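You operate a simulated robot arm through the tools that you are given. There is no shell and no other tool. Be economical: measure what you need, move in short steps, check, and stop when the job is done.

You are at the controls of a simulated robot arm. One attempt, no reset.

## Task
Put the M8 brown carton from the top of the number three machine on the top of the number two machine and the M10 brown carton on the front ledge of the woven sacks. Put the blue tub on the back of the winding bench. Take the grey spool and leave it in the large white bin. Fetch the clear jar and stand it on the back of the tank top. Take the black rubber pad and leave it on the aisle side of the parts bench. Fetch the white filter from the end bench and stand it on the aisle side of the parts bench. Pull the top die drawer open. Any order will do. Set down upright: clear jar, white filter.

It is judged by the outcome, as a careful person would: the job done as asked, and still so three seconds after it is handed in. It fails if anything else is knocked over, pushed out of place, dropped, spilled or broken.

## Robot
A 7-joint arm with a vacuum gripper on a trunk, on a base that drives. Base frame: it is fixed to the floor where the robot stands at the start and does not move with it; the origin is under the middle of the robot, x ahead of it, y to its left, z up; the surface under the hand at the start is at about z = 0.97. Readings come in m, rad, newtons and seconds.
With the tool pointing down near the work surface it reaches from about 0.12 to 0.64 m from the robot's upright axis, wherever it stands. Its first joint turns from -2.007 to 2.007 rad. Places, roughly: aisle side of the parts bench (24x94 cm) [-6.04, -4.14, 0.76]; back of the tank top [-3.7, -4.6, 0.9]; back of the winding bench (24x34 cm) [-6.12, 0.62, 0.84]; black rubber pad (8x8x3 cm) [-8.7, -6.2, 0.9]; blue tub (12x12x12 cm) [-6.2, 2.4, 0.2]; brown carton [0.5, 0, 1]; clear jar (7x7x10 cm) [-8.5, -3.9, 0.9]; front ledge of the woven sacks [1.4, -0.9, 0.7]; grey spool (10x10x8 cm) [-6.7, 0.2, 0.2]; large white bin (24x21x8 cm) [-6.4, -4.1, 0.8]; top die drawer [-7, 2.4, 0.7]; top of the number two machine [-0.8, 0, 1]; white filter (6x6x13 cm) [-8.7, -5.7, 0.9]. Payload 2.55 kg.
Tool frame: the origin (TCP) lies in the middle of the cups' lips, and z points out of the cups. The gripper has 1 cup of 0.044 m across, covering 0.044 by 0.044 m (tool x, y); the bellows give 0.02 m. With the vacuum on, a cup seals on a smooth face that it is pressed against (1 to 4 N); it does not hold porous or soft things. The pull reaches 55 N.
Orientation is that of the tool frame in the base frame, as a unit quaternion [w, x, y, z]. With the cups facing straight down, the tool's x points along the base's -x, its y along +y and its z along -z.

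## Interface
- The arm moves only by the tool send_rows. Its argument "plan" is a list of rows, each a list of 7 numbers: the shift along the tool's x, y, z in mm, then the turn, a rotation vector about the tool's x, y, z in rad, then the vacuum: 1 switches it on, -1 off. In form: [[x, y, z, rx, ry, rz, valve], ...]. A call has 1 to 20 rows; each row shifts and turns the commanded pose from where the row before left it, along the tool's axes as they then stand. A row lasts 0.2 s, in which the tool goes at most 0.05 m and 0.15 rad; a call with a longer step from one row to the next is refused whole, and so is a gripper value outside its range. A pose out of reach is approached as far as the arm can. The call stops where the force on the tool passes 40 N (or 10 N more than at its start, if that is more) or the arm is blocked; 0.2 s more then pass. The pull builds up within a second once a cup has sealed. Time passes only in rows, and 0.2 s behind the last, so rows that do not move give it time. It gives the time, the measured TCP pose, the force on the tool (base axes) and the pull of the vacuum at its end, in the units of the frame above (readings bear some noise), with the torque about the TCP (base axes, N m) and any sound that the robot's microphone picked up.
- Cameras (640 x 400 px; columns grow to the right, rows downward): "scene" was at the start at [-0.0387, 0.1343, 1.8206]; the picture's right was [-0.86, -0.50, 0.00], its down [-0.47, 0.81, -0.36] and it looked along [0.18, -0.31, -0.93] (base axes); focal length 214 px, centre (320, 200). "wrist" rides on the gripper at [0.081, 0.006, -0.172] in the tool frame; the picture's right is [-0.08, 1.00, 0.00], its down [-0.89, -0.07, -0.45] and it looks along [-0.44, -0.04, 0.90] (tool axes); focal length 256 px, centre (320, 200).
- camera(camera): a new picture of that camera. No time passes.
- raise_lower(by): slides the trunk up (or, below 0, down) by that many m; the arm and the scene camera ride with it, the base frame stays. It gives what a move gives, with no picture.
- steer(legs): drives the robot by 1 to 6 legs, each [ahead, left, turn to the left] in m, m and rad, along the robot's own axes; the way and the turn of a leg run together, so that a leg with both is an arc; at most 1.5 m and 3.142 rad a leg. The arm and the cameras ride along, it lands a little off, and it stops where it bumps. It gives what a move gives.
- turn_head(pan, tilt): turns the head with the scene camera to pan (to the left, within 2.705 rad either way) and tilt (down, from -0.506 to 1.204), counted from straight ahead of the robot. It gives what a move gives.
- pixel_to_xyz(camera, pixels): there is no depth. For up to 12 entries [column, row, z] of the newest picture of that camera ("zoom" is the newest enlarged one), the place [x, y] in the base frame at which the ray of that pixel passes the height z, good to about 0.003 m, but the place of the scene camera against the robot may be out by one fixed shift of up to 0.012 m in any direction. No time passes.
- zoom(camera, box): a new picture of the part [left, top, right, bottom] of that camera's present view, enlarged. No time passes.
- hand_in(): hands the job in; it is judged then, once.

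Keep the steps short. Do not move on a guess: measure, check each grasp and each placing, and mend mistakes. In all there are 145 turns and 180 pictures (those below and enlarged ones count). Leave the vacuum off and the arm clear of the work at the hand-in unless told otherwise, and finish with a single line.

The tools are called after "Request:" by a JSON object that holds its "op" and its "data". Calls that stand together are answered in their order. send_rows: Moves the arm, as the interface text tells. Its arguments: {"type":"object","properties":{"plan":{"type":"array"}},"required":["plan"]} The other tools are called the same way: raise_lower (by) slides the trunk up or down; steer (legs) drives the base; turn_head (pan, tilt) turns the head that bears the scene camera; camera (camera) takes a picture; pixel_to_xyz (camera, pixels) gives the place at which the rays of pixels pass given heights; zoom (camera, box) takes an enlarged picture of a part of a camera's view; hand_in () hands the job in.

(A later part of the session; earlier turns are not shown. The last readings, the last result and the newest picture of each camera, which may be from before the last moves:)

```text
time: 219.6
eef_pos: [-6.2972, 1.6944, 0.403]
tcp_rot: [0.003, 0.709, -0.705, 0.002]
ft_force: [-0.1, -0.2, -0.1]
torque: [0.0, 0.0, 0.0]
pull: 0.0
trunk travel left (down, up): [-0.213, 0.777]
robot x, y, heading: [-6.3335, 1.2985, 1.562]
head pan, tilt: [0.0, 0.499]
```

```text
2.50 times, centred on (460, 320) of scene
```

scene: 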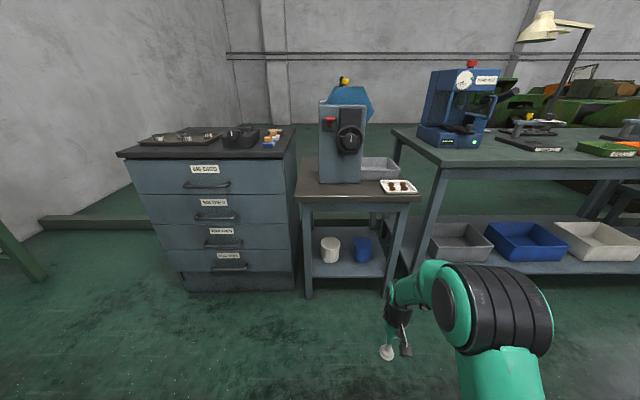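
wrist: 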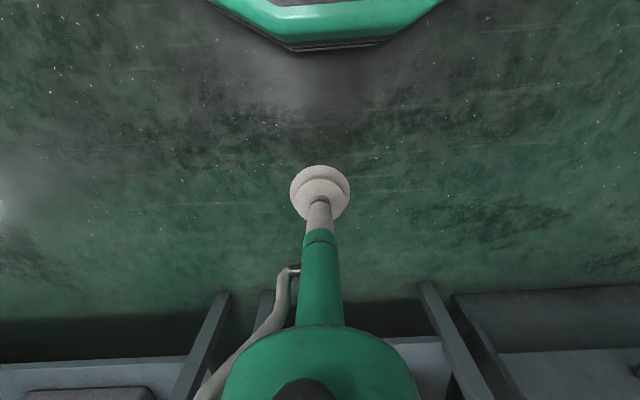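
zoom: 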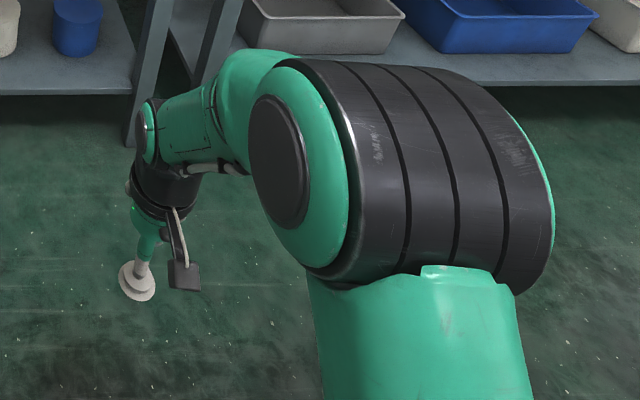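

When stretched the arm is slim, so I will stretch it here in the free space at low height, straight ahead, and drive it in under the stand. First stretch to 0.57 m and z≈0.35.

Request:
{"op": "send_rows", "data": {"plan": [[-40, 10, 12, 0, 0, 0, -1], [-40, 10, 12, 0, 0, 0, -1], [-40, 10, 12, 0, 0, 0, -1], [-40, 3, 12, 0, 0, 0, -1], [-15, 0, 2, 0, 0, 0, -1], [0, 0, 0, 0, 0, 0, -1]]}}

Request:
{"op": "camera", "data": {"camera": "scene"}}

```text
time: 221.0
eef_pos: [-6.3319, 1.8689, 0.3517]
tcp_rot: [0.003, 0.709, -0.705, 0.003]
ft_force: [0.6, 0.9, -0.2]
torque: [-0.01, 0.02, -0.03]
pull: 0.0
trunk travel left (down, up): [-0.213, 0.777]
robot x, y, heading: [-6.3323, 1.2977, 1.569]
head pan, tilt: [0.0, 0.499]
```

```text
113 pictures are left
```

scene: 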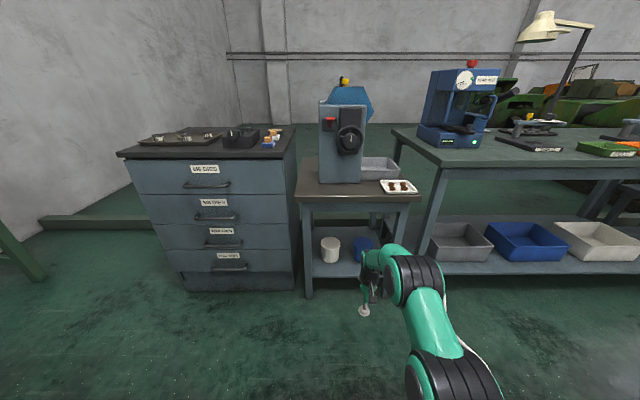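

Request:
{"op": "pixel_to_xyz", "data": {"camera": "scene", "pixels": [[440, 275, 0.5], [440, 275, 0.6], [415, 256, 0.6], [415, 256, 0.65], [375, 250, 0.55], [375, 250, 0.6], [450, 350, 0.6], [490, 385, 0.6]]}}

Request:
{"op": "zoom", "data": {"camera": "scene", "box": [300, 230, 520, 400]}}

Request:
{"op": "camera", "data": {"camera": "wrist"}}

```text
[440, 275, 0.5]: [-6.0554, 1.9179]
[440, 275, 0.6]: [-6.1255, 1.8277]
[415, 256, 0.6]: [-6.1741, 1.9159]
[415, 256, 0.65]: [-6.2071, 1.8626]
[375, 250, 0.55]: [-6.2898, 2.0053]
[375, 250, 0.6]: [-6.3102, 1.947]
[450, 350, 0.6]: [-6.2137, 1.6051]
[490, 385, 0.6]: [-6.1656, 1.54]
```

```text
2.35 times, centred on (410, 315) of scene
```

zoom: 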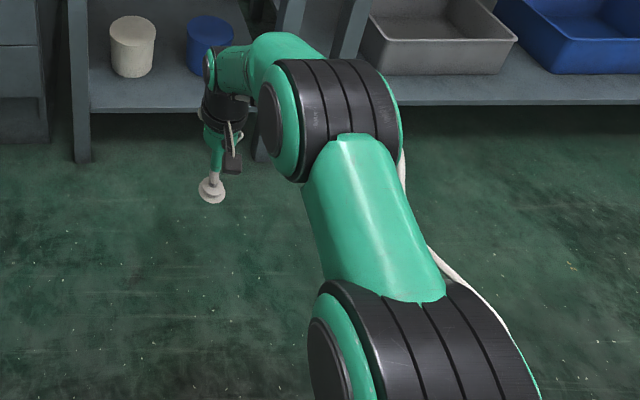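

```text
111 pictures are left
```

wrist: 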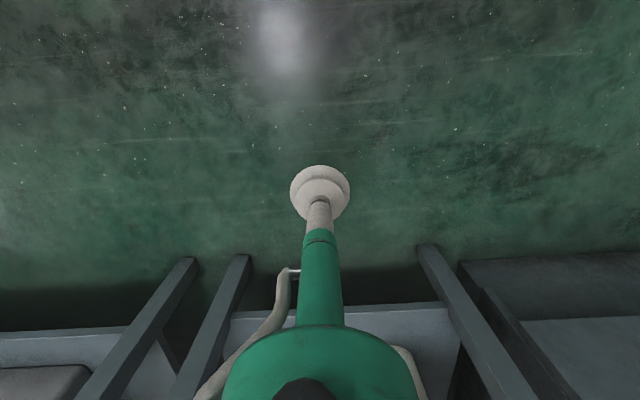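

The wrist drum sticks out about 0.24 m to the right and would hit the stand's leg if I go in with the tool down. So I take the tub from its side with the tool horizontal: first roll the tool 90° here in free space.

Request:
{"op": "send_rows", "data": {"plan": [[0, 0, 0, 0, 0, 0.1428, -1], [0, 0, 0, 0, 0, 0.1428, -1], [0, 0, 0, 0, 0, 0.1428, -1], [0, 0, 0, 0, 0, 0.1428, -1], [0, 0, 0, 0, 0, 0.1428, -1], [0, 0, 0, 0, 0, 0.1428, -1], [0, 0, 0, 0, 0, 0.1428, -1], [0, 0, 0, 0, 0, 0.1428, -1], [0, 0, 0, 0, 0, 0.1428, -1], [0, 0, 0, 0, 0, 0.1428, -1], [0, 0, 0, 0, 0, 0.1428, -1], [0, 0, 0, 0, 0, 0, -1]]}}

Request:
{"op": "send_rows", "data": {"plan": [[0, 0, -20, -0.1428, 0, 0, -1], [0, 0, 0, -0.1428, 0, 0, -1], [0, 0, 0, -0.1428, 0, 0, -1], [0, 0, 0, -0.1428, 0, 0, -1], [0, 0, 0, -0.1428, 0, 0, -1], [0, 0, 0, -0.1428, 0, 0, -1], [0, 0, 0, -0.1428, 0, 0, -1], [0, 0, 0, -0.1428, 0, 0, -1], [0, 0, 0, -0.1428, 0, 0, -1], [0, 0, 0, -0.1428, 0, 0, -1], [0, 0, 0, -0.1428, 0, 0, -1], [0, 0, 0, 0, 0, 0, -1]]}}

Request:
{"op": "camera", "data": {"camera": "scene"}}

Request:
{"op": "camera", "data": {"camera": "wrist"}}

```text
time: 223.6
eef_pos: [-6.3298, 1.8689, 0.3507]
tcp_rot: [0.0, -0.002, 1.0, -0.004]
ft_force: [-0.7, -0.2, -0.2]
torque: [0.01, -0.02, 0.0]
pull: 0.1
trunk travel left (down, up): [-0.213, 0.777]
robot x, y, heading: [-6.3337, 1.2969, 1.563]
head pan, tilt: [0.0, 0.499]
```

```text
time: 226.2
eef_pos: [-6.3319, 1.8696, 0.3706]
tcp_rot: [-0.002, -0.002, 0.709, 0.705]
ft_force: [-0.8, -0.3, 0.3]
torque: [0.01, -0.03, 0.0]
pull: 0.1
trunk travel left (down, up): [-0.213, 0.777]
robot x, y, heading: [-6.334, 1.2993, 1.569]
head pan, tilt: [0.0, 0.499]
```

```text
110 pictures are left
```

scene: 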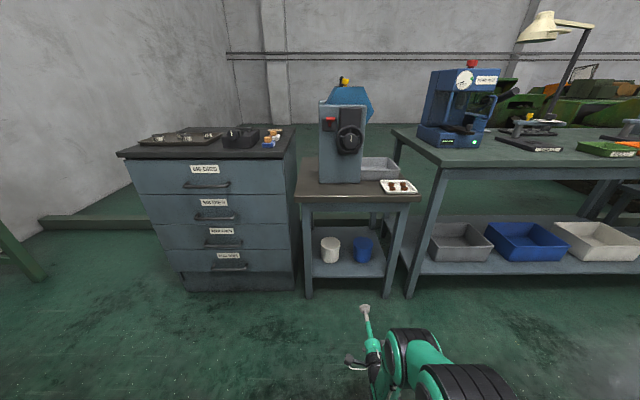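

```text
109 pictures are left
```

wrist: 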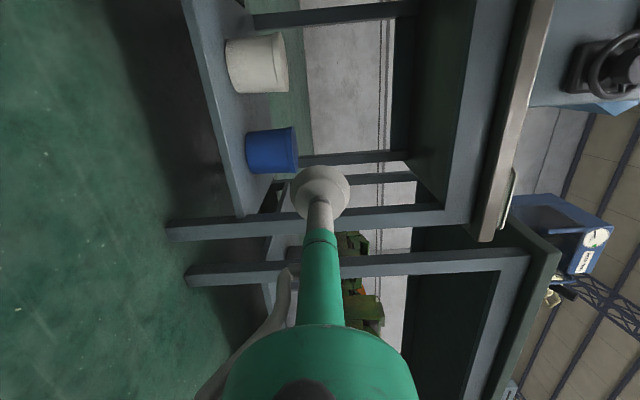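

The horizontal tool is slim in front. Wrist view puts the tub's side at z about 0.18–0.30. I lower the tool to 0.24 and drive 0.09 right and 0.37 ahead, stopping short of the tub.

Request:
{"op": "send_rows", "data": {"plan": [[0, -45, 0, 0, 0, 0, -1], [0, -45, 0, 0, 0, 0, -1], [0, -42, 0, 0, 0, 0, -1], [0, 0, 0, 0, 0, 0, -1]]}}

Request:
{"op": "steer", "data": {"legs": [[0, -0.089, 0.003], [0.36, 0, 0]]}}

Request:
{"op": "camera", "data": {"camera": "scene"}}

Request:
{"op": "camera", "data": {"camera": "wrist"}}

```text
time: 227.4
eef_pos: [-6.3309, 1.892, 0.2633]
tcp_rot: [-0.001, -0.003, 0.689, 0.725]
ft_force: [0.0, 0.1, 0.2]
torque: [0.02, 0.0, -0.02]
pull: 0.1
trunk travel left (down, up): [-0.213, 0.777]
robot x, y, heading: [-6.3342, 1.3026, 1.565]
head pan, tilt: [0.0, 0.499]
stopped in row 4: the arm was blocked; the commanded pose is now the measured one
```

```text
time: 230.4
eef_pos: [-6.2436, 2.2517, 0.2636]
tcp_rot: [-0.003, -0.003, 0.688, 0.726]
ft_force: [0.1, 0.1, 1.0]
torque: [0.02, 0.01, 0.03]
pull: 0.1
trunk travel left (down, up): [-0.213, 0.777]
robot x, y, heading: [-6.2446, 1.6548, 1.565]
head pan, tilt: [0.0, 0.499]
```

```text
108 pictures are left
```

scene: 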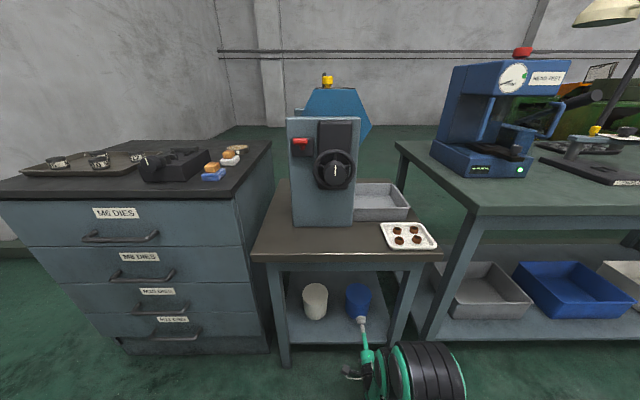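

```text
107 pictures are left
```

wrist: 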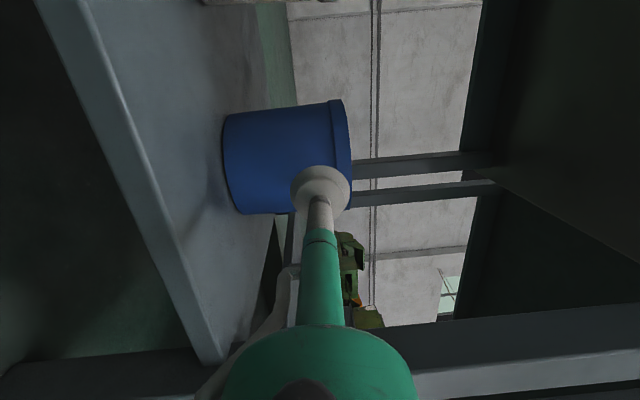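

The arm was blocked low down, likely the drum over the robot's base. I back the base 0.12, extend the tool 0.10, level it and try lowering 33 mm again.

Request:
{"op": "steer", "data": {"legs": [[-0.12, 0, 0]]}}

Request:
{"op": "send_rows", "data": {"plan": [[0, 0, 40, 0, 0, 0, -1], [0, 0, 40, 0, 0, 0, -1], [0, 0, 20, 0.053, 0, 0, -1], [0, -15, 0, 0, 0, 0, -1], [0, -18, 0, 0, 0, 0, -1], [0, 0, 0, 0, 0, 0, -1]]}}

Request:
{"op": "camera", "data": {"camera": "wrist"}}

```text
time: 231.7
eef_pos: [-6.244, 2.1303, 0.2636]
tcp_rot: [-0.001, -0.002, 0.688, 0.725]
ft_force: [-0.2, 0.5, 0.4]
torque: [-0.04, 0.01, 0.01]
pull: 0.1
trunk travel left (down, up): [-0.213, 0.777]
robot x, y, heading: [-6.249, 1.5378, 1.564]
head pan, tilt: [0.0, 0.499]
```

```text
time: 233.1
eef_pos: [-6.2444, 2.2289, 0.2372]
tcp_rot: [-0.001, -0.002, 0.707, 0.707]
ft_force: [-0.5, 0.1, 0.8]
torque: [0.02, 0.0, 0.01]
pull: 0.1
trunk travel left (down, up): [-0.213, 0.777]
robot x, y, heading: [-6.2446, 1.5374, 1.563]
head pan, tilt: [0.0, 0.499]
```

```text
106 pictures are left
```

wrist: 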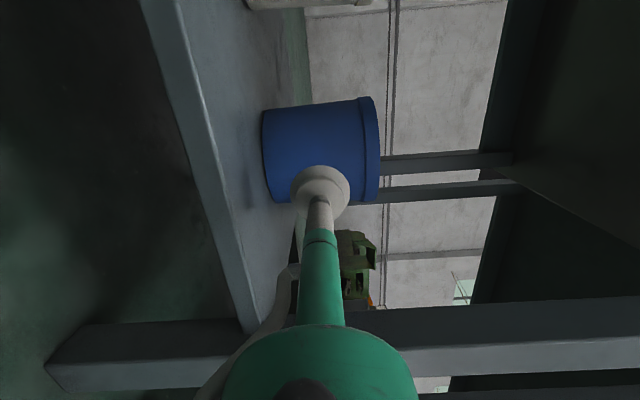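

Well aligned: the tub's middle lies on the tool axis (expected row 155, seen ~150; column 320 between bottom 262 and rim 365). I advance and press gently with the vacuum on.

Request:
{"op": "send_rows", "data": {"plan": [[0, 0, 40, 0, 0, 0, -1], [0, 0, 30, 0, 0, 0, 1], [0, 0, 5, 0, 0, 0, 1], [0, 0, 5, 0, 0, 0, 1], [0, 0, 0, 0, 0, 0, 1]]}}

Request:
{"op": "camera", "data": {"camera": "wrist"}}

```text
time: 234.2
eef_pos: [-6.2458, 2.3102, 0.2365]
tcp_rot: [-0.001, -0.002, 0.707, 0.707]
ft_force: [0.7, -1.1, -0.4]
torque: [0.21, 0.03, -0.04]
pull: 55.1
trunk travel left (down, up): [-0.213, 0.777]
robot x, y, heading: [-6.2462, 1.5367, 1.562]
head pan, tilt: [0.0, 0.499]
```

```text
105 pictures are left
```

wrist: 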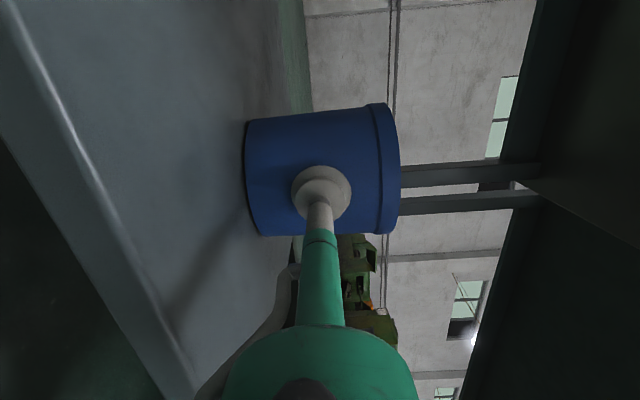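

Sealed on the side. I lift 50 mm and drive back out.

Request:
{"op": "send_rows", "data": {"plan": [[0, 15, 0, 0, 0, 0, 1], [0, 20, 0, 0, 0, 0, 1], [0, 15, 0, 0, 0, 0, 1], [0, 0, 0, 0, 0, 0, 1], [0, 0, 0, 0, 0, 0, 1]]}}

Request:
{"op": "steer", "data": {"legs": [[-0.3, 0, 0]]}}

Request:
{"op": "camera", "data": {"camera": "scene"}}

Request:
{"op": "camera", "data": {"camera": "wrist"}}

```text
time: 235.4
eef_pos: [-6.2451, 2.3093, 0.2858]
tcp_rot: [-0.001, -0.002, 0.708, 0.706]
ft_force: [-0.8, 0.5, -5.0]
torque: [-0.23, 0.02, -0.07]
pull: 54.9
trunk travel left (down, up): [-0.213, 0.777]
robot x, y, heading: [-6.2455, 1.5383, 1.565]
head pan, tilt: [0.0, 0.499]
```

```text
time: 237.4
eef_pos: [-6.2454, 2.0207, 0.2859]
tcp_rot: [0.001, -0.001, 0.708, 0.706]
ft_force: [-0.4, 0.0, -4.7]
torque: [-0.25, 0.03, -0.09]
pull: 55.1
trunk travel left (down, up): [-0.213, 0.777]
robot x, y, heading: [-6.2469, 1.2448, 1.557]
head pan, tilt: [0.0, 0.499]
```

```text
104 pictures are left
```

scene: 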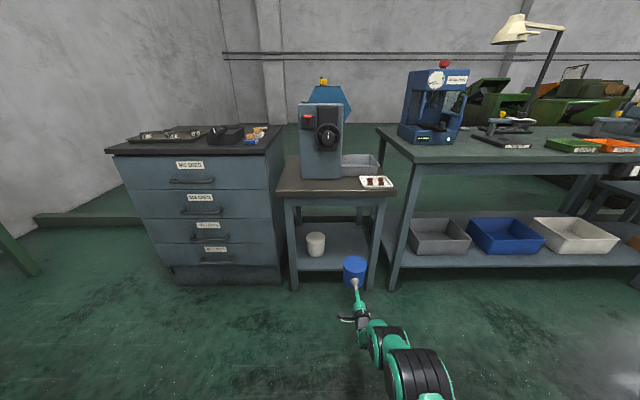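

```text
103 pictures are left
```

wrist: 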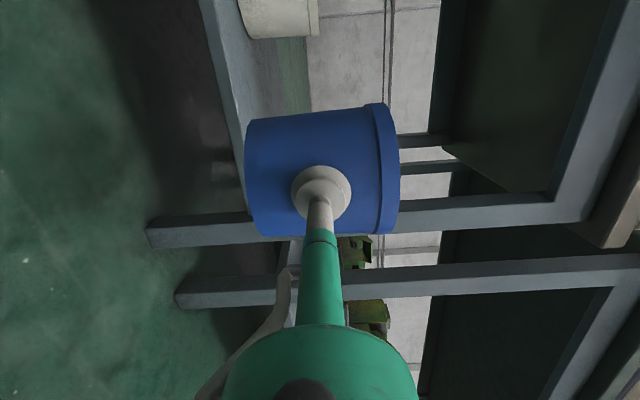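

The tub hangs well. I raise the trunk 0.4, draw the arm in by 0.3, and raise further.

Request:
{"op": "raise_lower", "data": {"by": 0.4}}

Request:
{"op": "send_rows", "data": {"plan": [[0, 0, -40, 0, 0, 0, 1], [0, 0, -40, 0, 0, 0, 1], [0, 0, -40, 0, 0, 0, 1], [0, 0, -40, 0, 0, 0, 1], [0, 0, -40, 0, 0, 0, 1], [0, 0, -40, 0, 0, 0, 1], [0, 0, -40, 0, 0, 0, 1], [0, 0, 0, 0, 0, 0, 1]]}}

Request:
{"op": "raise_lower", "data": {"by": 0.37}}

Request:
{"op": "camera", "data": {"camera": "scene"}}

```text
time: 241.3
eef_pos: [-6.2449, 2.0204, 0.6853]
tcp_rot: [0.001, -0.001, 0.708, 0.706]
ft_force: [0.1, 1.1, -4.6]
torque: [-0.26, -0.03, -0.06]
pull: 54.7
trunk travel left (down, up): [-0.613, 0.377]
robot x, y, heading: [-6.2476, 1.2448, 1.565]
head pan, tilt: [0.0, 0.499]
```

```text
time: 243.1
eef_pos: [-6.2436, 1.7384, 0.6871]
tcp_rot: [0.0, -0.002, 0.708, 0.706]
ft_force: [0.1, -0.2, -4.8]
torque: [-0.25, 0.0, -0.04]
pull: 54.8
trunk travel left (down, up): [-0.613, 0.377]
robot x, y, heading: [-6.2497, 1.2453, 1.56]
head pan, tilt: [0.0, 0.499]
```

```text
time: 246.7
eef_pos: [-6.245, 1.7383, 1.0579]
tcp_rot: [0.0, -0.001, 0.708, 0.707]
ft_force: [0.7, -1.1, -4.3]
torque: [-0.25, 0.01, -0.07]
pull: 54.8
trunk travel left (down, up): [-0.983, 0.007]
robot x, y, heading: [-6.2501, 1.2479, 1.56]
head pan, tilt: [0.0, 0.499]
```

```text
102 pictures are left
```

scene: 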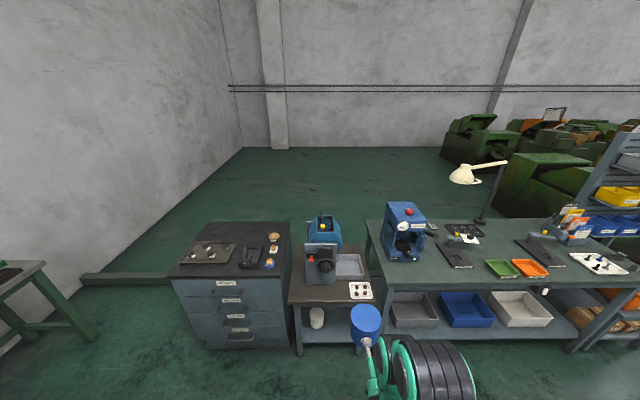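

TCP at 1.058, above bench height. I turn left by π in place to face the winding bench.

Request:
{"op": "steer", "data": {"legs": [[0, 0, 1.576], [0, 0, 1.576]]}}

Request:
{"op": "turn_head", "data": {"pan": 0.0, "tilt": 0.9}}

Request:
{"op": "camera", "data": {"camera": "scene"}}

Request:
{"op": "camera", "data": {"camera": "wrist"}}

```text
time: 254.8
eef_pos: [-6.2415, 0.7552, 1.0583]
tcp_rot: [0.706, 0.708, 0.009, 0.008]
ft_force: [0.1, 0.6, -4.8]
torque: [0.24, -0.03, -0.08]
pull: 54.3
trunk travel left (down, up): [-0.983, 0.007]
robot x, y, heading: [-6.2472, 1.2464, -1.559]
head pan, tilt: [0.0, 0.499]
```

```text
time: 255.6
eef_pos: [-6.2415, 0.7563, 1.0577]
tcp_rot: [0.706, 0.708, 0.009, 0.008]
ft_force: [-0.2, 0.5, -4.8]
torque: [0.29, -0.06, -0.1]
pull: 54.7
trunk travel left (down, up): [-0.983, 0.007]
robot x, y, heading: [-6.2496, 1.2473, -1.554]
head pan, tilt: [0.0, 0.901]
```

```text
101 pictures are left
```

scene: 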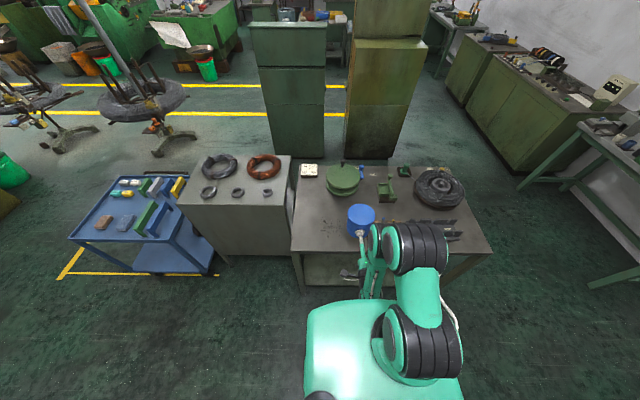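

```text
100 pictures are left
```

wrist: 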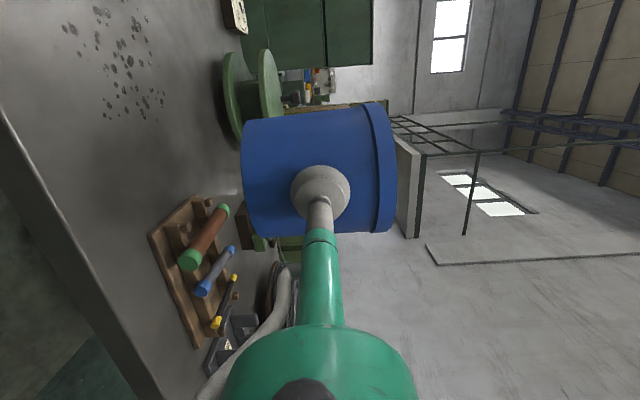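

Request:
{"op": "zoom", "data": {"camera": "scene", "box": [280, 150, 500, 290]}}

Request:
{"op": "pixel_to_xyz", "data": {"camera": "scene", "pixels": [[293, 248, 0.84], [490, 248, 0.84], [300, 168, 0.84], [340, 190, 0.84], [345, 235, 0.84], [320, 225, 0.84], [380, 222, 0.84], [330, 205, 0.84], [362, 230, 0.99]]}}

```text
2.86 times, centred on (390, 220) of scene
```

zoom: 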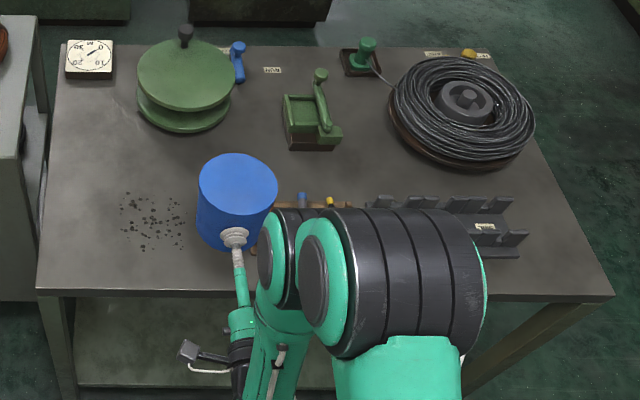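

```text
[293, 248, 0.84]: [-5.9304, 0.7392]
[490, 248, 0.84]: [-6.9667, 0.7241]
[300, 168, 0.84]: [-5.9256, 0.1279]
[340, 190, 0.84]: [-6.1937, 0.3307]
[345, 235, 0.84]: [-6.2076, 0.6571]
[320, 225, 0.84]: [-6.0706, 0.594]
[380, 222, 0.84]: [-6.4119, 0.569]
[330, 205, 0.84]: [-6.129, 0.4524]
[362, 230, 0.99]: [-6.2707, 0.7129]
```

Bench back edge is y≈0.735; free spot around (−6.14, 0.65). I shift the tool 105 mm east and 45 mm ahead, then lower the trunk 0.11.

Request:
{"op": "send_rows", "data": {"plan": [[35, 0, 15, 0, 0, 0, 1], [35, 0, 15, 0, 0, 0, 1], [35, 0, 15, 0, 0, 0, 1], [0, 0, 0, 0, 0, 0, 1]]}}

Request:
{"op": "raise_lower", "data": {"by": -0.11}}

Request:
{"op": "zoom", "data": {"camera": "scene", "box": [280, 130, 500, 290]}}

Request:
{"op": "camera", "data": {"camera": "wrist"}}

```text
time: 256.6
eef_pos: [-6.1345, 0.7124, 1.0567]
tcp_rot: [0.707, 0.707, 0.009, 0.008]
ft_force: [0.3, 0.0, -4.9]
torque: [0.24, 0.01, 0.02]
pull: 54.9
trunk travel left (down, up): [-0.983, 0.007]
robot x, y, heading: [-6.2493, 1.2471, -1.56]
head pan, tilt: [0.0, 0.901]
```

```text
time: 258.1
eef_pos: [-6.1344, 0.7139, 0.9469]
tcp_rot: [0.707, 0.707, 0.01, 0.008]
ft_force: [-0.2, 0.0, -5.6]
torque: [0.27, 0.02, 0.02]
pull: 55.0
trunk travel left (down, up): [-0.873, 0.117]
robot x, y, heading: [-6.2483, 1.2465, -1.557]
head pan, tilt: [0.0, 0.901]
```

```text
2.50 times, centred on (390, 210) of scene
```

zoom: 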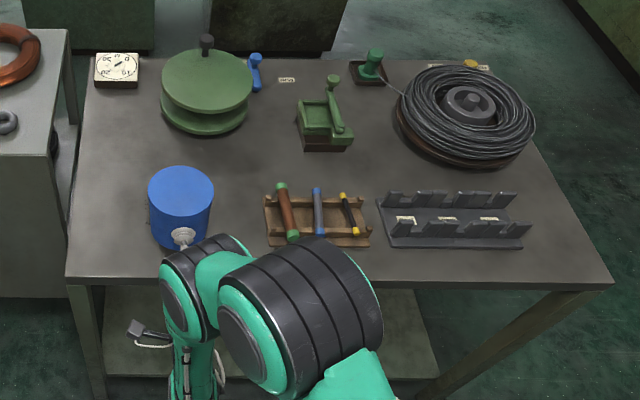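

```text
97 pictures are left
```

wrist: 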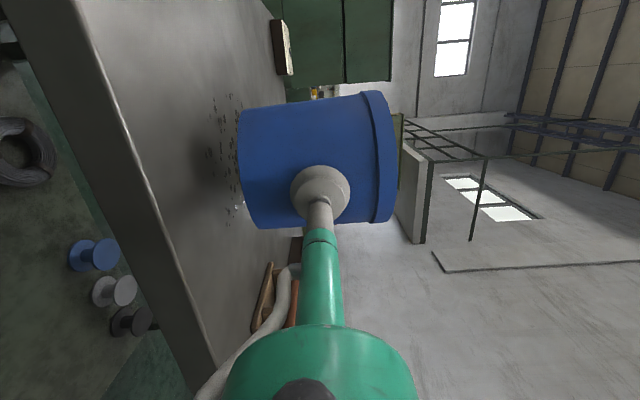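

Good position (tub centre ≈ (−6.134, 0.654)). I lower gently.

Request:
{"op": "send_rows", "data": {"plan": [[0, -12, 0, 0, 0, 0, 1], [0, -6, 0, 0, 0, 0, 1], [0, -6, 0, 0, 0, 0, 1], [0, 0, 0, 0, 0, 0, 1]]}}

```text
time: 259.1
eef_pos: [-6.135, 0.7137, 0.9221]
tcp_rot: [0.706, 0.708, 0.009, 0.008]
ft_force: [0.3, 0.1, -4.2]
torque: [0.27, 0.05, 0.03]
pull: 54.4
trunk travel left (down, up): [-0.873, 0.117]
robot x, y, heading: [-6.2523, 1.2514, -1.551]
head pan, tilt: [0.0, 0.901]
```

Request:
{"op": "send_rows", "data": {"plan": [[0, -6, 0, 0, 0, 0, 1], [0, -5, 0, 0, 0, 0, 1], [0, 0, 0, 0, 0, 0, 1]]}}

Request:
{"op": "camera", "data": {"camera": "wrist"}}

```text
time: 259.9
eef_pos: [-6.1347, 0.7135, 0.9141]
tcp_rot: [0.708, 0.706, 0.008, 0.008]
ft_force: [-0.2, 0.1, 2.6]
torque: [-0.52, -0.1, 0.05]
pull: 54.8
trunk travel left (down, up): [-0.873, 0.117]
robot x, y, heading: [-6.2498, 1.2472, -1.56]
head pan, tilt: [0.0, 0.901]
```

```text
96 pictures are left
```

wrist: 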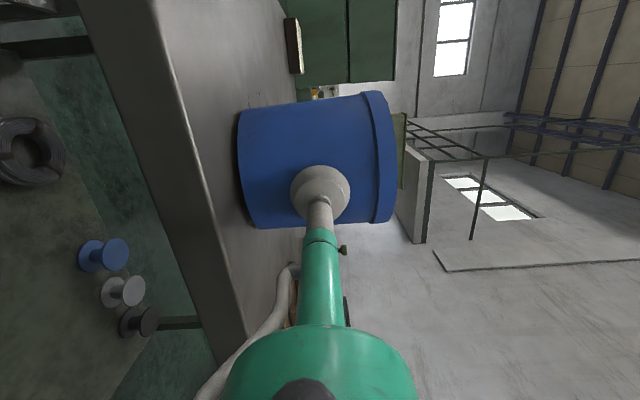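

It rests on the bench (+2.6 N). I release, wait, and draw straight back.

Request:
{"op": "send_rows", "data": {"plan": [[0, 2, 0, 0, 0, 0, 1], [0, 0, 0, 0, 0, 0, -1], [0, 0, 0, 0, 0, 0, -1], [0, 0, 0, 0, 0, 0, -1], [0, 0, 0, 0, 0, 0, -1], [0, 0, 0, 0, 0, 0, -1], [0, 0, -5, 0, 0, 0, -1], [0, 0, -15, 0, 0, 0, -1], [0, 0, -35, 0, 0, 0, -1], [0, 0, -40, 0, 0, 0, -1], [0, 0, 0, 0, 0, 0, -1]]}}

Request:
{"op": "camera", "data": {"camera": "scene"}}

Request:
{"op": "camera", "data": {"camera": "wrist"}}

```text
time: 262.2
eef_pos: [-6.1346, 0.7929, 0.9258]
tcp_rot: [0.714, 0.7, -0.007, 0.009]
ft_force: [-0.8, 0.5, -0.5]
torque: [-0.03, 0.02, -0.05]
pull: 0.0
trunk travel left (down, up): [-0.873, 0.117]
robot x, y, heading: [-6.2493, 1.2504, -1.554]
head pan, tilt: [0.0, 0.901]
```

```text
95 pictures are left
```

scene: 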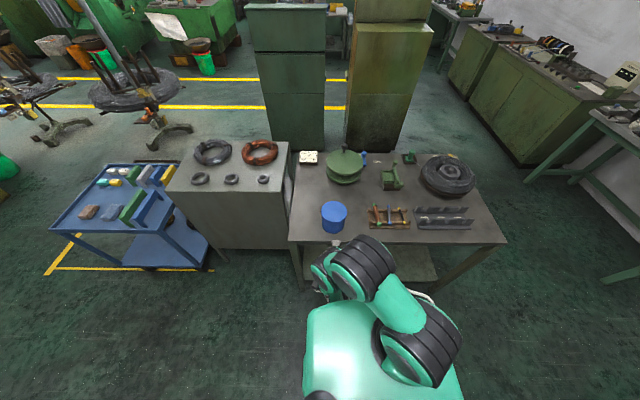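

```text
94 pictures are left
```

wrist: 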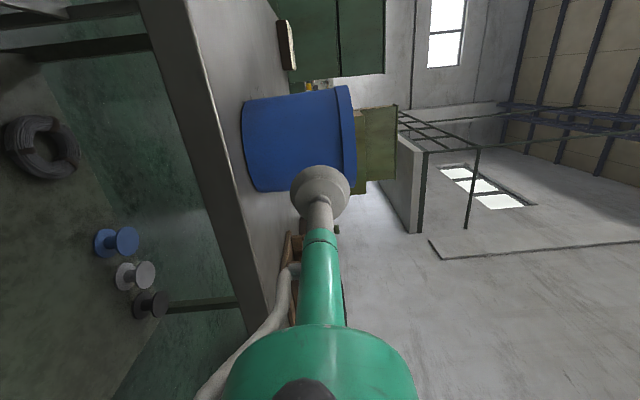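

The tub stands upright on the back of the bench. Next the drawer: I turn right by π (via west), then go to x≈−6.85, and look at the drawer front.

Request:
{"op": "steer", "data": {"legs": [[0, 0, -1.571], [0, 0, -1.587], [0.1, 0.6, 0]]}}

Request:
{"op": "send_rows", "data": {"plan": [[-40, 0, 0, 0.02, 0, 0, -1], [-40, 0, 0, 0, 0, 0, -1], [-35, 0, 0, 0, 0, 0, -1], [0, 0, 0, 0, 0, 0, -1]]}}

Request:
{"op": "turn_head", "data": {"pan": 0.0, "tilt": 0.8}}

Request:
{"op": "camera", "data": {"camera": "scene"}}

Request:
{"op": "camera", "data": {"camera": "wrist"}}

```text
time: 273.3
eef_pos: [-6.9746, 1.7871, 0.9334]
tcp_rot: [-0.022, 0.0, 0.696, 0.718]
ft_force: [-0.4, 0.2, -0.3]
torque: [-0.07, -0.01, -0.02]
pull: 0.1
trunk travel left (down, up): [-0.873, 0.117]
robot x, y, heading: [-6.8491, 1.3351, 1.591]
head pan, tilt: [0.0, 0.901]
```

```text
time: 274.3
eef_pos: [-6.8599, 1.7905, 0.929]
tcp_rot: [-0.022, 0.0, 0.702, 0.712]
ft_force: [-0.5, 0.5, 0.1]
torque: [-0.01, -0.01, -0.06]
pull: 0.1
trunk travel left (down, up): [-0.873, 0.117]
robot x, y, heading: [-6.8484, 1.3395, 1.584]
head pan, tilt: [0.0, 0.901]
```

```text
time: 275.0
eef_pos: [-6.8585, 1.7905, 0.9285]
tcp_rot: [-0.022, 0.001, 0.702, 0.712]
ft_force: [-1.1, 0.7, 0.0]
torque: [0.04, 0.01, -0.02]
pull: 0.0
trunk travel left (down, up): [-0.873, 0.117]
robot x, y, heading: [-6.8473, 1.3342, 1.595]
head pan, tilt: [0.0, 0.799]
```

```text
93 pictures are left
```

scene: 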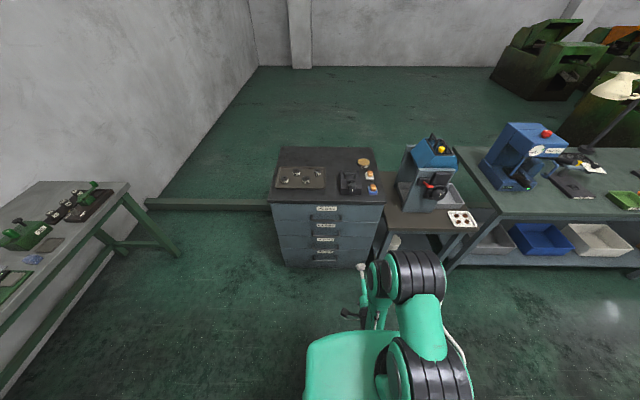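

```text
92 pictures are left
```

wrist: 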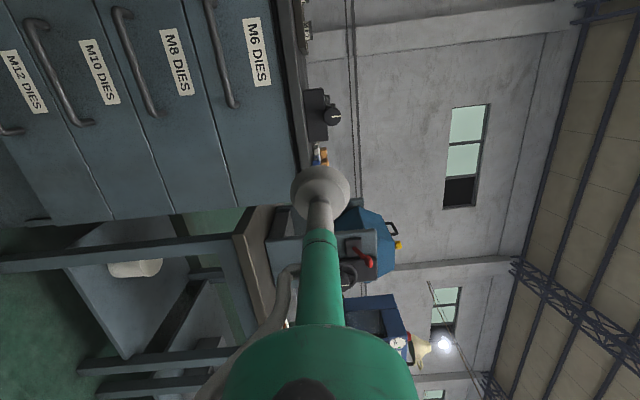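

Request:
{"op": "zoom", "data": {"camera": "scene", "box": [260, 180, 400, 280]}}

Request:
{"op": "pixel_to_xyz", "data": {"camera": "scene", "pixels": [[270, 200, 0.8], [384, 203, 0.8], [272, 204, 0.75], [383, 207, 0.75], [324, 218, 0.68], [277, 232, 0.6], [381, 236, 0.6], [288, 262, 0.0], [375, 267, 0.0]]}}

```text
4.00 times, centred on (330, 230) of scene
```

zoom: 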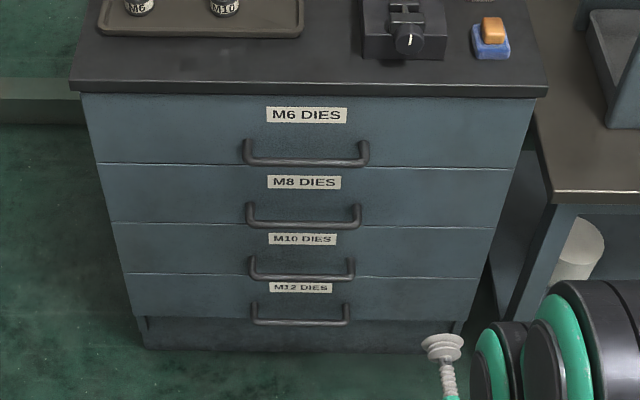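

```text
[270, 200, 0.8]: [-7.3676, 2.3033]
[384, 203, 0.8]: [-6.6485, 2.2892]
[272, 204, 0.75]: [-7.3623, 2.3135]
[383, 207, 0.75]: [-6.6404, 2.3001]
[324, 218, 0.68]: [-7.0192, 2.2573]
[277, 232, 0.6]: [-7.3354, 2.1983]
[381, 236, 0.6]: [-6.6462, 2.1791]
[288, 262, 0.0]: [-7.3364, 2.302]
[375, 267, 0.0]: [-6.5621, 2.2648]
```

Request:
{"op": "pixel_to_xyz", "data": {"camera": "zoom", "pixels": [[430, 96, 0.75], [430, 96, 0.8], [430, 165, 0.6], [430, 165, 0.65], [430, 165, 0.7], [430, 130, 0.65], [430, 130, 0.7], [430, 130, 0.75], [430, 350, 0.05], [430, 90, 0.8]]}}

Request:
{"op": "pixel_to_xyz", "data": {"camera": "wrist", "pixels": [[297, 190, 0.85], [240, 200, 0.7]]}}

```text
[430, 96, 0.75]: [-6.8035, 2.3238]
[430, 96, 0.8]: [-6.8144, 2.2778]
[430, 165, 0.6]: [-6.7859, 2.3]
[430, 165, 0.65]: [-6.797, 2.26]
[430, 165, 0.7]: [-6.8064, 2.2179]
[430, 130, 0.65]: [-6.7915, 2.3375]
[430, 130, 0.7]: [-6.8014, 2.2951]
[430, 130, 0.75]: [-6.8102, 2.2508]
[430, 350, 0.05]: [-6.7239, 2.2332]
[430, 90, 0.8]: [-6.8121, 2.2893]
```

```text
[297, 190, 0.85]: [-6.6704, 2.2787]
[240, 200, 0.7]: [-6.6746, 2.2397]
```

The top drawer's front spans z≈0.63–0.79 at y≈2.28; a free smooth spot right of the handle is x≈−6.83, z≈0.71. I lower the trunk 0.22, square up and approach.

Request:
{"op": "raise_lower", "data": {"by": -0.22}}

Request:
{"op": "steer", "data": {"legs": [[0.28, -0.025, -0.03]]}}

Request:
{"op": "send_rows", "data": {"plan": [[0, 0, 35, 0.015, 0, 0, -1], [0, 0, 35, 0, 0, 0, -1], [0, 0, 30, 0, 0, 0, -1], [0, 0, 0, 0, 0, 0, -1]]}}

Request:
{"op": "camera", "data": {"camera": "wrist"}}

Request:
{"op": "camera", "data": {"camera": "scene"}}

```text
time: 277.3
eef_pos: [-6.8594, 1.7892, 0.7099]
tcp_rot: [-0.022, 0.0, 0.702, 0.712]
ft_force: [0.8, 0.5, 0.2]
torque: [0.04, 0.02, 0.01]
pull: 0.2
trunk travel left (down, up): [-0.653, 0.337]
robot x, y, heading: [-6.8485, 1.3359, 1.59]
head pan, tilt: [0.0, 0.799]
```

```text
time: 279.3
eef_pos: [-6.8179, 2.0678, 0.7093]
tcp_rot: [-0.009, 0.012, 0.703, 0.711]
ft_force: [-1.0, -0.2, 0.5]
torque: [-0.01, -0.01, 0.0]
pull: 0.1
trunk travel left (down, up): [-0.653, 0.337]
robot x, y, heading: [-6.8203, 1.6079, 1.55]
head pan, tilt: [0.0, 0.799]
```

```text
time: 280.3
eef_pos: [-6.8176, 2.1674, 0.709]
tcp_rot: [-0.01, 0.013, 0.708, 0.706]
ft_force: [0.1, 0.3, 0.1]
torque: [-0.02, -0.03, 0.03]
pull: 0.2
trunk travel left (down, up): [-0.653, 0.337]
robot x, y, heading: [-6.8218, 1.6087, 1.554]
head pan, tilt: [0.0, 0.799]
```

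```text
90 pictures are left
```

wrist: 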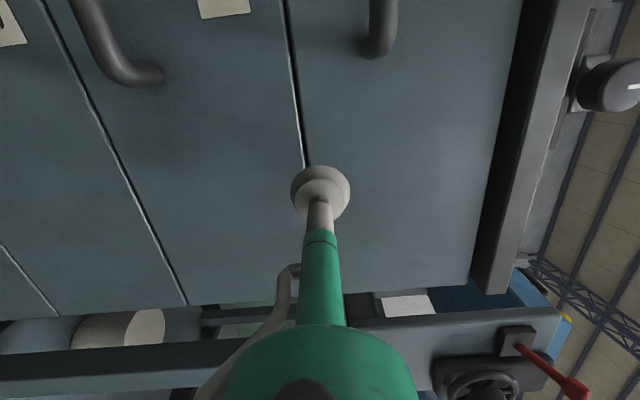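

```text
89 pictures are left
```

scene: 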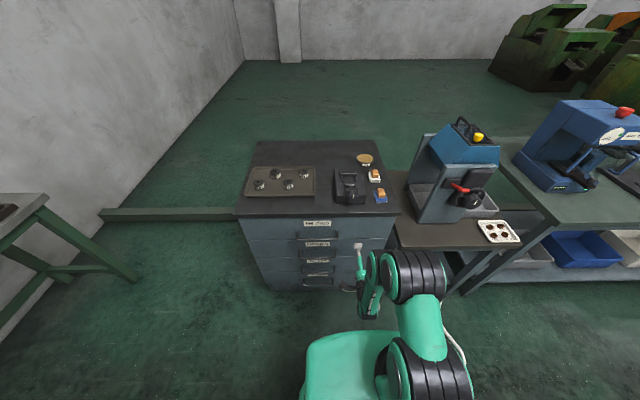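

The seam between the first and second drawers is at column 303, right by the tool axis; the first drawer's middle is ~75 mm higher. I raise the tool 75 mm.

Request:
{"op": "send_rows", "data": {"plan": [[0, 40, 0, 0, 0, 0, -1], [0, 35, 0, 0, 0, 0, -1], [0, 0, 0, 0, 0, 0, -1]]}}

Request:
{"op": "camera", "data": {"camera": "wrist"}}

```text
time: 281.1
eef_pos: [-6.8155, 2.1676, 0.7844]
tcp_rot: [-0.01, 0.012, 0.708, 0.707]
ft_force: [1.0, 0.1, 1.3]
torque: [0.04, 0.02, 0.0]
pull: 0.1
trunk travel left (down, up): [-0.653, 0.337]
robot x, y, heading: [-6.8226, 1.61, 1.552]
head pan, tilt: [0.0, 0.799]
```

```text
88 pictures are left
```

wrist: 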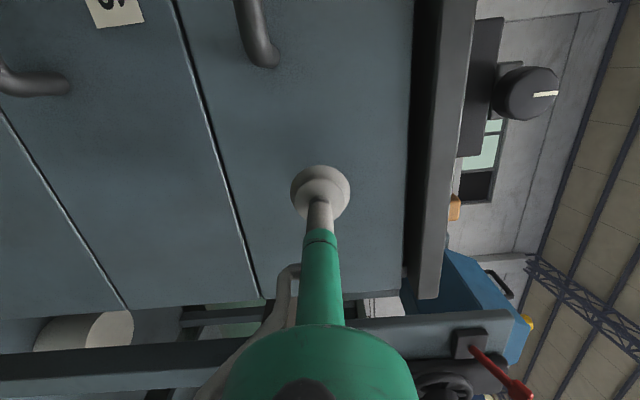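

Centred on the top drawer front, clear of the handle. I advance and press with the vacuum on.

Request:
{"op": "send_rows", "data": {"plan": [[0, 0, 40, 0, 0, 0, -1], [0, 0, 40, 0, 0, 0, -1], [0, 0, 10, 0, 0, 0, 1], [0, 0, 6, 0, 0, 0, 1], [0, 0, 6, 0, 0, 0, 1], [0, 0, 0, 0, 0, 0, 1], [0, 0, 0, 0, 0, 0, 1]]}}

```text
time: 281.7
eef_pos: [-6.8166, 2.23, 0.779]
tcp_rot: [-0.009, 0.012, 0.71, 0.704]
ft_force: [0.1, -21.0, 11.1]
torque: [-0.17, -0.01, 0.06]
pull: 52.6
trunk travel left (down, up): [-0.653, 0.337]
robot x, y, heading: [-6.822, 1.6108, 1.555]
head pan, tilt: [0.0, 0.799]
stopped in row 3: the force on the tool passed its limit at 60 N (the readings are from after the stop); the commanded pose is now the measured one
```

Contact at y≈2.23 and sealed. I pull back slowly by 0.15 m.

Request:
{"op": "send_rows", "data": {"plan": [[0, 0, -10, 0, 0, 0, 1], [0, 0, -10, 0, 0, 0, 1], [0, 0, -10, 0, 0, 0, 1], [0, 0, -20, 0, 0, 0, 1], [0, 0, -20, 0, 0, 0, 1], [0, 0, -20, 0, 0, 0, 1], [0, 0, -20, 0, 0, 0, 1], [0, 0, -20, 0, 0, 0, 1], [0, 0, -20, 0, 0, 0, 1], [0, 0, 0, 0, 0, 0, 1]]}}

Request:
{"op": "camera", "data": {"camera": "scene"}}

```text
time: 283.9
eef_pos: [-6.8161, 2.0852, 0.7789]
tcp_rot: [-0.009, 0.014, 0.712, 0.702]
ft_force: [5.7, -1.0, -6.2]
torque: [0.36, -0.04, 0.2]
pull: 55.5
trunk travel left (down, up): [-0.653, 0.337]
robot x, y, heading: [-6.8202, 1.613, 1.553]
head pan, tilt: [0.0, 0.799]
```

```text
87 pictures are left
```

scene: 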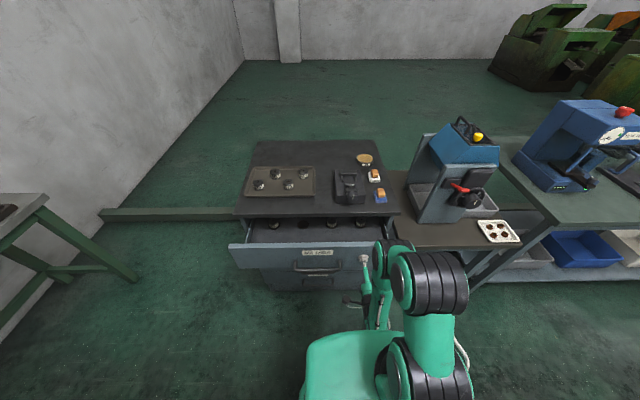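

The drawer opens. I pull 0.14 more by driving back slowly.

Request:
{"op": "steer", "data": {"legs": [[-0.14, 0, 0]]}}

Request:
{"op": "camera", "data": {"camera": "scene"}}

```text
time: 285.2
eef_pos: [-6.8188, 1.9466, 0.78]
tcp_rot: [-0.009, 0.014, 0.71, 0.704]
ft_force: [16.0, 1.5, -9.3]
torque: [0.16, -0.16, 0.38]
pull: 54.5
trunk travel left (down, up): [-0.653, 0.337]
robot x, y, heading: [-6.8198, 1.4708, 1.552]
head pan, tilt: [0.0, 0.799]
```

```text
86 pictures are left
```

scene: 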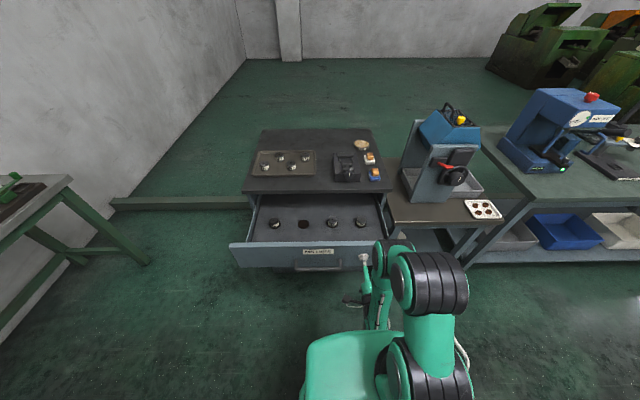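

Open by ~0.28 m, not at its stop yet. I pull 0.08 more.

Request:
{"op": "steer", "data": {"legs": [[-0.08, 0, 0]]}}

```text
time: 286.3
eef_pos: [-6.8185, 1.8675, 0.7805]
tcp_rot: [-0.007, 0.014, 0.71, 0.704]
ft_force: [12.8, 1.5, -4.4]
torque: [0.1, -0.25, 0.44]
pull: 54.8
trunk travel left (down, up): [-0.653, 0.337]
robot x, y, heading: [-6.8249, 1.389, 1.558]
head pan, tilt: [0.0, 0.799]
```

0.36 m open, enough. I release, wait, draw back and check.

Request:
{"op": "send_rows", "data": {"plan": [[0, 0, 0, 0, 0, 0, -1], [0, 0, 0, 0, 0, 0, -1], [0, 0, 0, 0, 0, 0, -1], [0, 0, 0, 0, 0, 0, -1], [0, 0, 0, 0, 0, 0, -1], [0, 0, -10, 0, 0, 0, -1], [0, 0, -30, 0, 0, 0, -1], [0, 0, -40, 0, 0, 0, -1], [0, 0, 0, 0, 0, 0, -1]]}}

Request:
{"op": "camera", "data": {"camera": "scene"}}

```text
time: 288.3
eef_pos: [-6.8202, 1.8038, 0.7807]
tcp_rot: [-0.006, 0.014, 0.711, 0.704]
ft_force: [0.1, 0.0, -0.2]
torque: [0.01, 0.04, 0.01]
pull: 0.0
out of reach, approached as far as the arm can: row 8
trunk travel left (down, up): [-0.653, 0.337]
robot x, y, heading: [-6.8312, 1.3929, 1.547]
head pan, tilt: [0.0, 0.799]
```

```text
85 pictures are left
```

scene: 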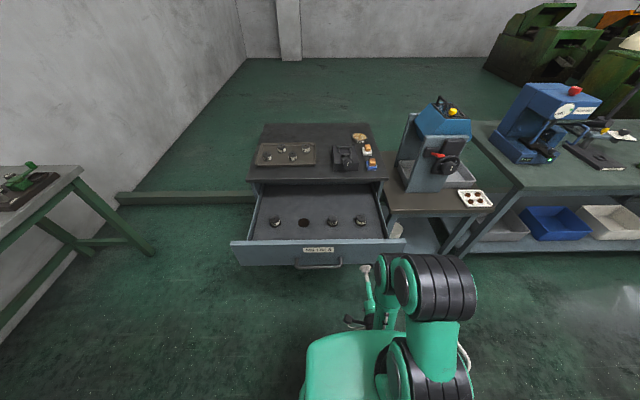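

The drawer is open. Next the grey spool. I back off, put the tool vertical again, and look south-west for the way round.

Request:
{"op": "steer", "data": {"legs": [[-0.15, 0, 0]]}}

Request:
{"op": "raise_lower", "data": {"by": 0.25}}

Request:
{"op": "send_rows", "data": {"plan": [[0, 0, 0, 0.1428, 0, 0, -1], [0, 0, 0, 0.1428, 0, 0, -1], [0, 0, 0, 0.1428, 0, 0, -1], [0, 0, 0, 0.1428, 0, 0, -1], [0, 0, 0, 0.1428, 0, 0, -1], [0, 0, 0, 0.1428, 0, 0, -1], [0, 0, 0, 0.1428, 0, 0, -1], [0, 0, 0, 0.1428, 0, 0, -1], [0, 0, 0, 0.1428, 0, 0, -1], [0, 0, 0, 0.1428, 0, 0, -1], [0, 0, 0, 0.1428, 0, 0, -1], [0, 0, 0, 0, 0, 0, -1]]}}

Request:
{"op": "send_rows", "data": {"plan": [[0, 0, 0, 0, 0, -0.1428, -1], [0, 0, 0, 0, 0, -0.1428, -1], [0, 0, 0, 0, 0, -0.1428, -1], [0, 0, 0, 0, 0, -0.1428, -1], [0, 0, 0, 0, 0, -0.1428, -1], [0, 0, 0, 0, 0, -0.1428, -1], [0, 0, 0, 0, 0, -0.1428, -1], [0, 0, 0, 0, 0, -0.1428, -1], [0, 0, 0, 0, 0, -0.1428, -1], [0, 0, 0, 0, 0, -0.1428, -1], [0, 0, 0, 0, 0, -0.1428, -1], [0, 0, 0, 0, 0, 0, -1]]}}

Request:
{"op": "turn_head", "data": {"pan": 2.2, "tilt": 0.7}}

Request:
{"op": "camera", "data": {"camera": "scene"}}

```text
time: 289.7
eef_pos: [-6.8225, 1.6531, 0.7809]
tcp_rot: [-0.006, 0.013, 0.71, 0.704]
ft_force: [0.5, 0.0, -0.5]
torque: [-0.01, -0.01, 0.02]
pull: 0.0
trunk travel left (down, up): [-0.653, 0.337]
robot x, y, heading: [-6.828, 1.2424, 1.556]
head pan, tilt: [0.0, 0.799]
```

```text
time: 292.2
eef_pos: [-6.8235, 1.6536, 1.0307]
tcp_rot: [-0.008, 0.013, 0.711, 0.703]
ft_force: [-0.6, 0.3, 1.0]
torque: [-0.01, 0.01, -0.01]
pull: 0.0
trunk travel left (down, up): [-0.903, 0.087]
robot x, y, heading: [-6.8302, 1.2429, 1.556]
head pan, tilt: [0.0, 0.799]
```

```text
time: 294.8
eef_pos: [-6.7986, 1.6362, 0.999]
tcp_rot: [0.033, 0.008, 0.998, 0.053]
ft_force: [0.5, -0.3, 0.9]
torque: [0.01, 0.0, 0.0]
pull: 0.0
out of reach, approached as far as the arm can: row 10, 11
trunk travel left (down, up): [-0.903, 0.087]
robot x, y, heading: [-6.8308, 1.2384, 1.557]
head pan, tilt: [0.0, 0.799]
```

```text
time: 297.4
eef_pos: [-6.8064, 1.6355, 1.0068]
tcp_rot: [0.023, -0.678, 0.734, -0.008]
ft_force: [0.3, -0.1, -0.3]
torque: [0.0, 0.01, -0.01]
pull: 0.1
out of reach, approached as far as the arm can: row 1
trunk travel left (down, up): [-0.903, 0.087]
robot x, y, heading: [-6.8284, 1.2386, 1.553]
head pan, tilt: [0.0, 0.799]
```

```text
time: 299.5
eef_pos: [-6.8048, 1.6355, 1.0073]
tcp_rot: [0.024, -0.678, 0.735, -0.008]
ft_force: [0.0, -0.8, -0.7]
torque: [-0.02, -0.02, 0.01]
pull: 0.0
trunk travel left (down, up): [-0.903, 0.087]
robot x, y, heading: [-6.8266, 1.2404, 1.555]
head pan, tilt: [2.201, 0.7]
```

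```text
84 pictures are left
```

scene: 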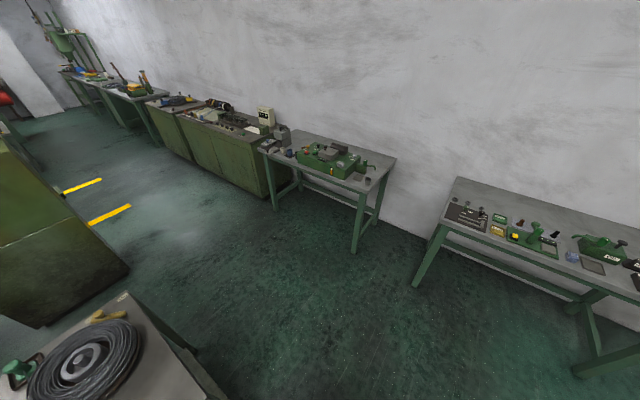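

Request:
{"op": "pixel_to_xyz", "data": {"camera": "scene", "pixels": [[357, 252, 0.0], [415, 285, 0.0], [277, 207, 0.0], [195, 350, 0.84], [120, 295, 0.84], [40, 325, 0.0], [130, 265, 0.0], [90, 180, 0.0], [575, 372, 0.0]]}}

```text
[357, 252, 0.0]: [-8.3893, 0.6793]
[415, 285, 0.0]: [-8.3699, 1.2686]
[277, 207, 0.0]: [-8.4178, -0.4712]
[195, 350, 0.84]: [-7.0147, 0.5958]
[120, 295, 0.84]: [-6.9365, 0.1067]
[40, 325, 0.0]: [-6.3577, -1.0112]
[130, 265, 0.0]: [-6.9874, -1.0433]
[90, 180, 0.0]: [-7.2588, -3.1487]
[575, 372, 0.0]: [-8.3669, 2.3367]
```

Wide free lane at x≈−7.6. Without turning: strafe west 0.8, back 1.7, strafe east 0.9, which brings me in front of the bench's south side facing north.

Request:
{"op": "steer", "data": {"legs": [[0, 0.8, 0.016], [-1.5, 0, 0], [-0.18, 0, 0], [0, -0.9, 0]]}}

Request:
{"op": "turn_head", "data": {"pan": 0.0, "tilt": 0.9}}

Request:
{"op": "camera", "data": {"camera": "scene"}}

```text
time: 316.5
eef_pos: [-6.6962, -0.0619, 1.0062]
tcp_rot: [0.023, -0.689, 0.725, -0.008]
ft_force: [0.7, 0.5, 0.0]
torque: [0.01, 0.02, 0.01]
pull: 0.0
trunk travel left (down, up): [-0.903, 0.087]
robot x, y, heading: [-6.7106, -0.4539, 1.585]
head pan, tilt: [2.201, 0.7]
```

```text
time: 318.5
eef_pos: [-6.6953, -0.0602, 1.0072]
tcp_rot: [0.023, -0.688, 0.725, -0.008]
ft_force: [-0.5, -0.3, -0.2]
torque: [0.01, 0.02, -0.02]
pull: 0.0
trunk travel left (down, up): [-0.903, 0.087]
robot x, y, heading: [-6.7091, -0.4571, 1.588]
head pan, tilt: [0.0, 0.901]
```

```text
83 pictures are left
```

scene: 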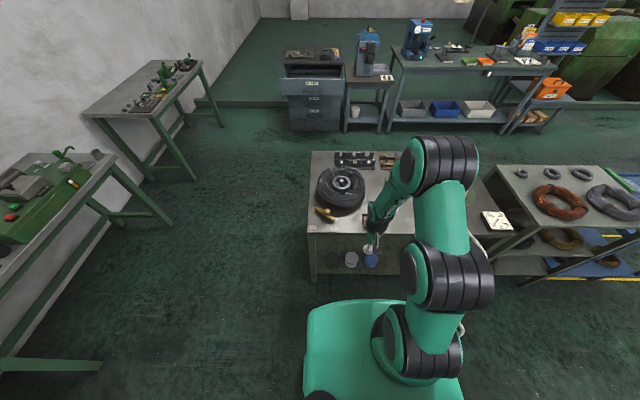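

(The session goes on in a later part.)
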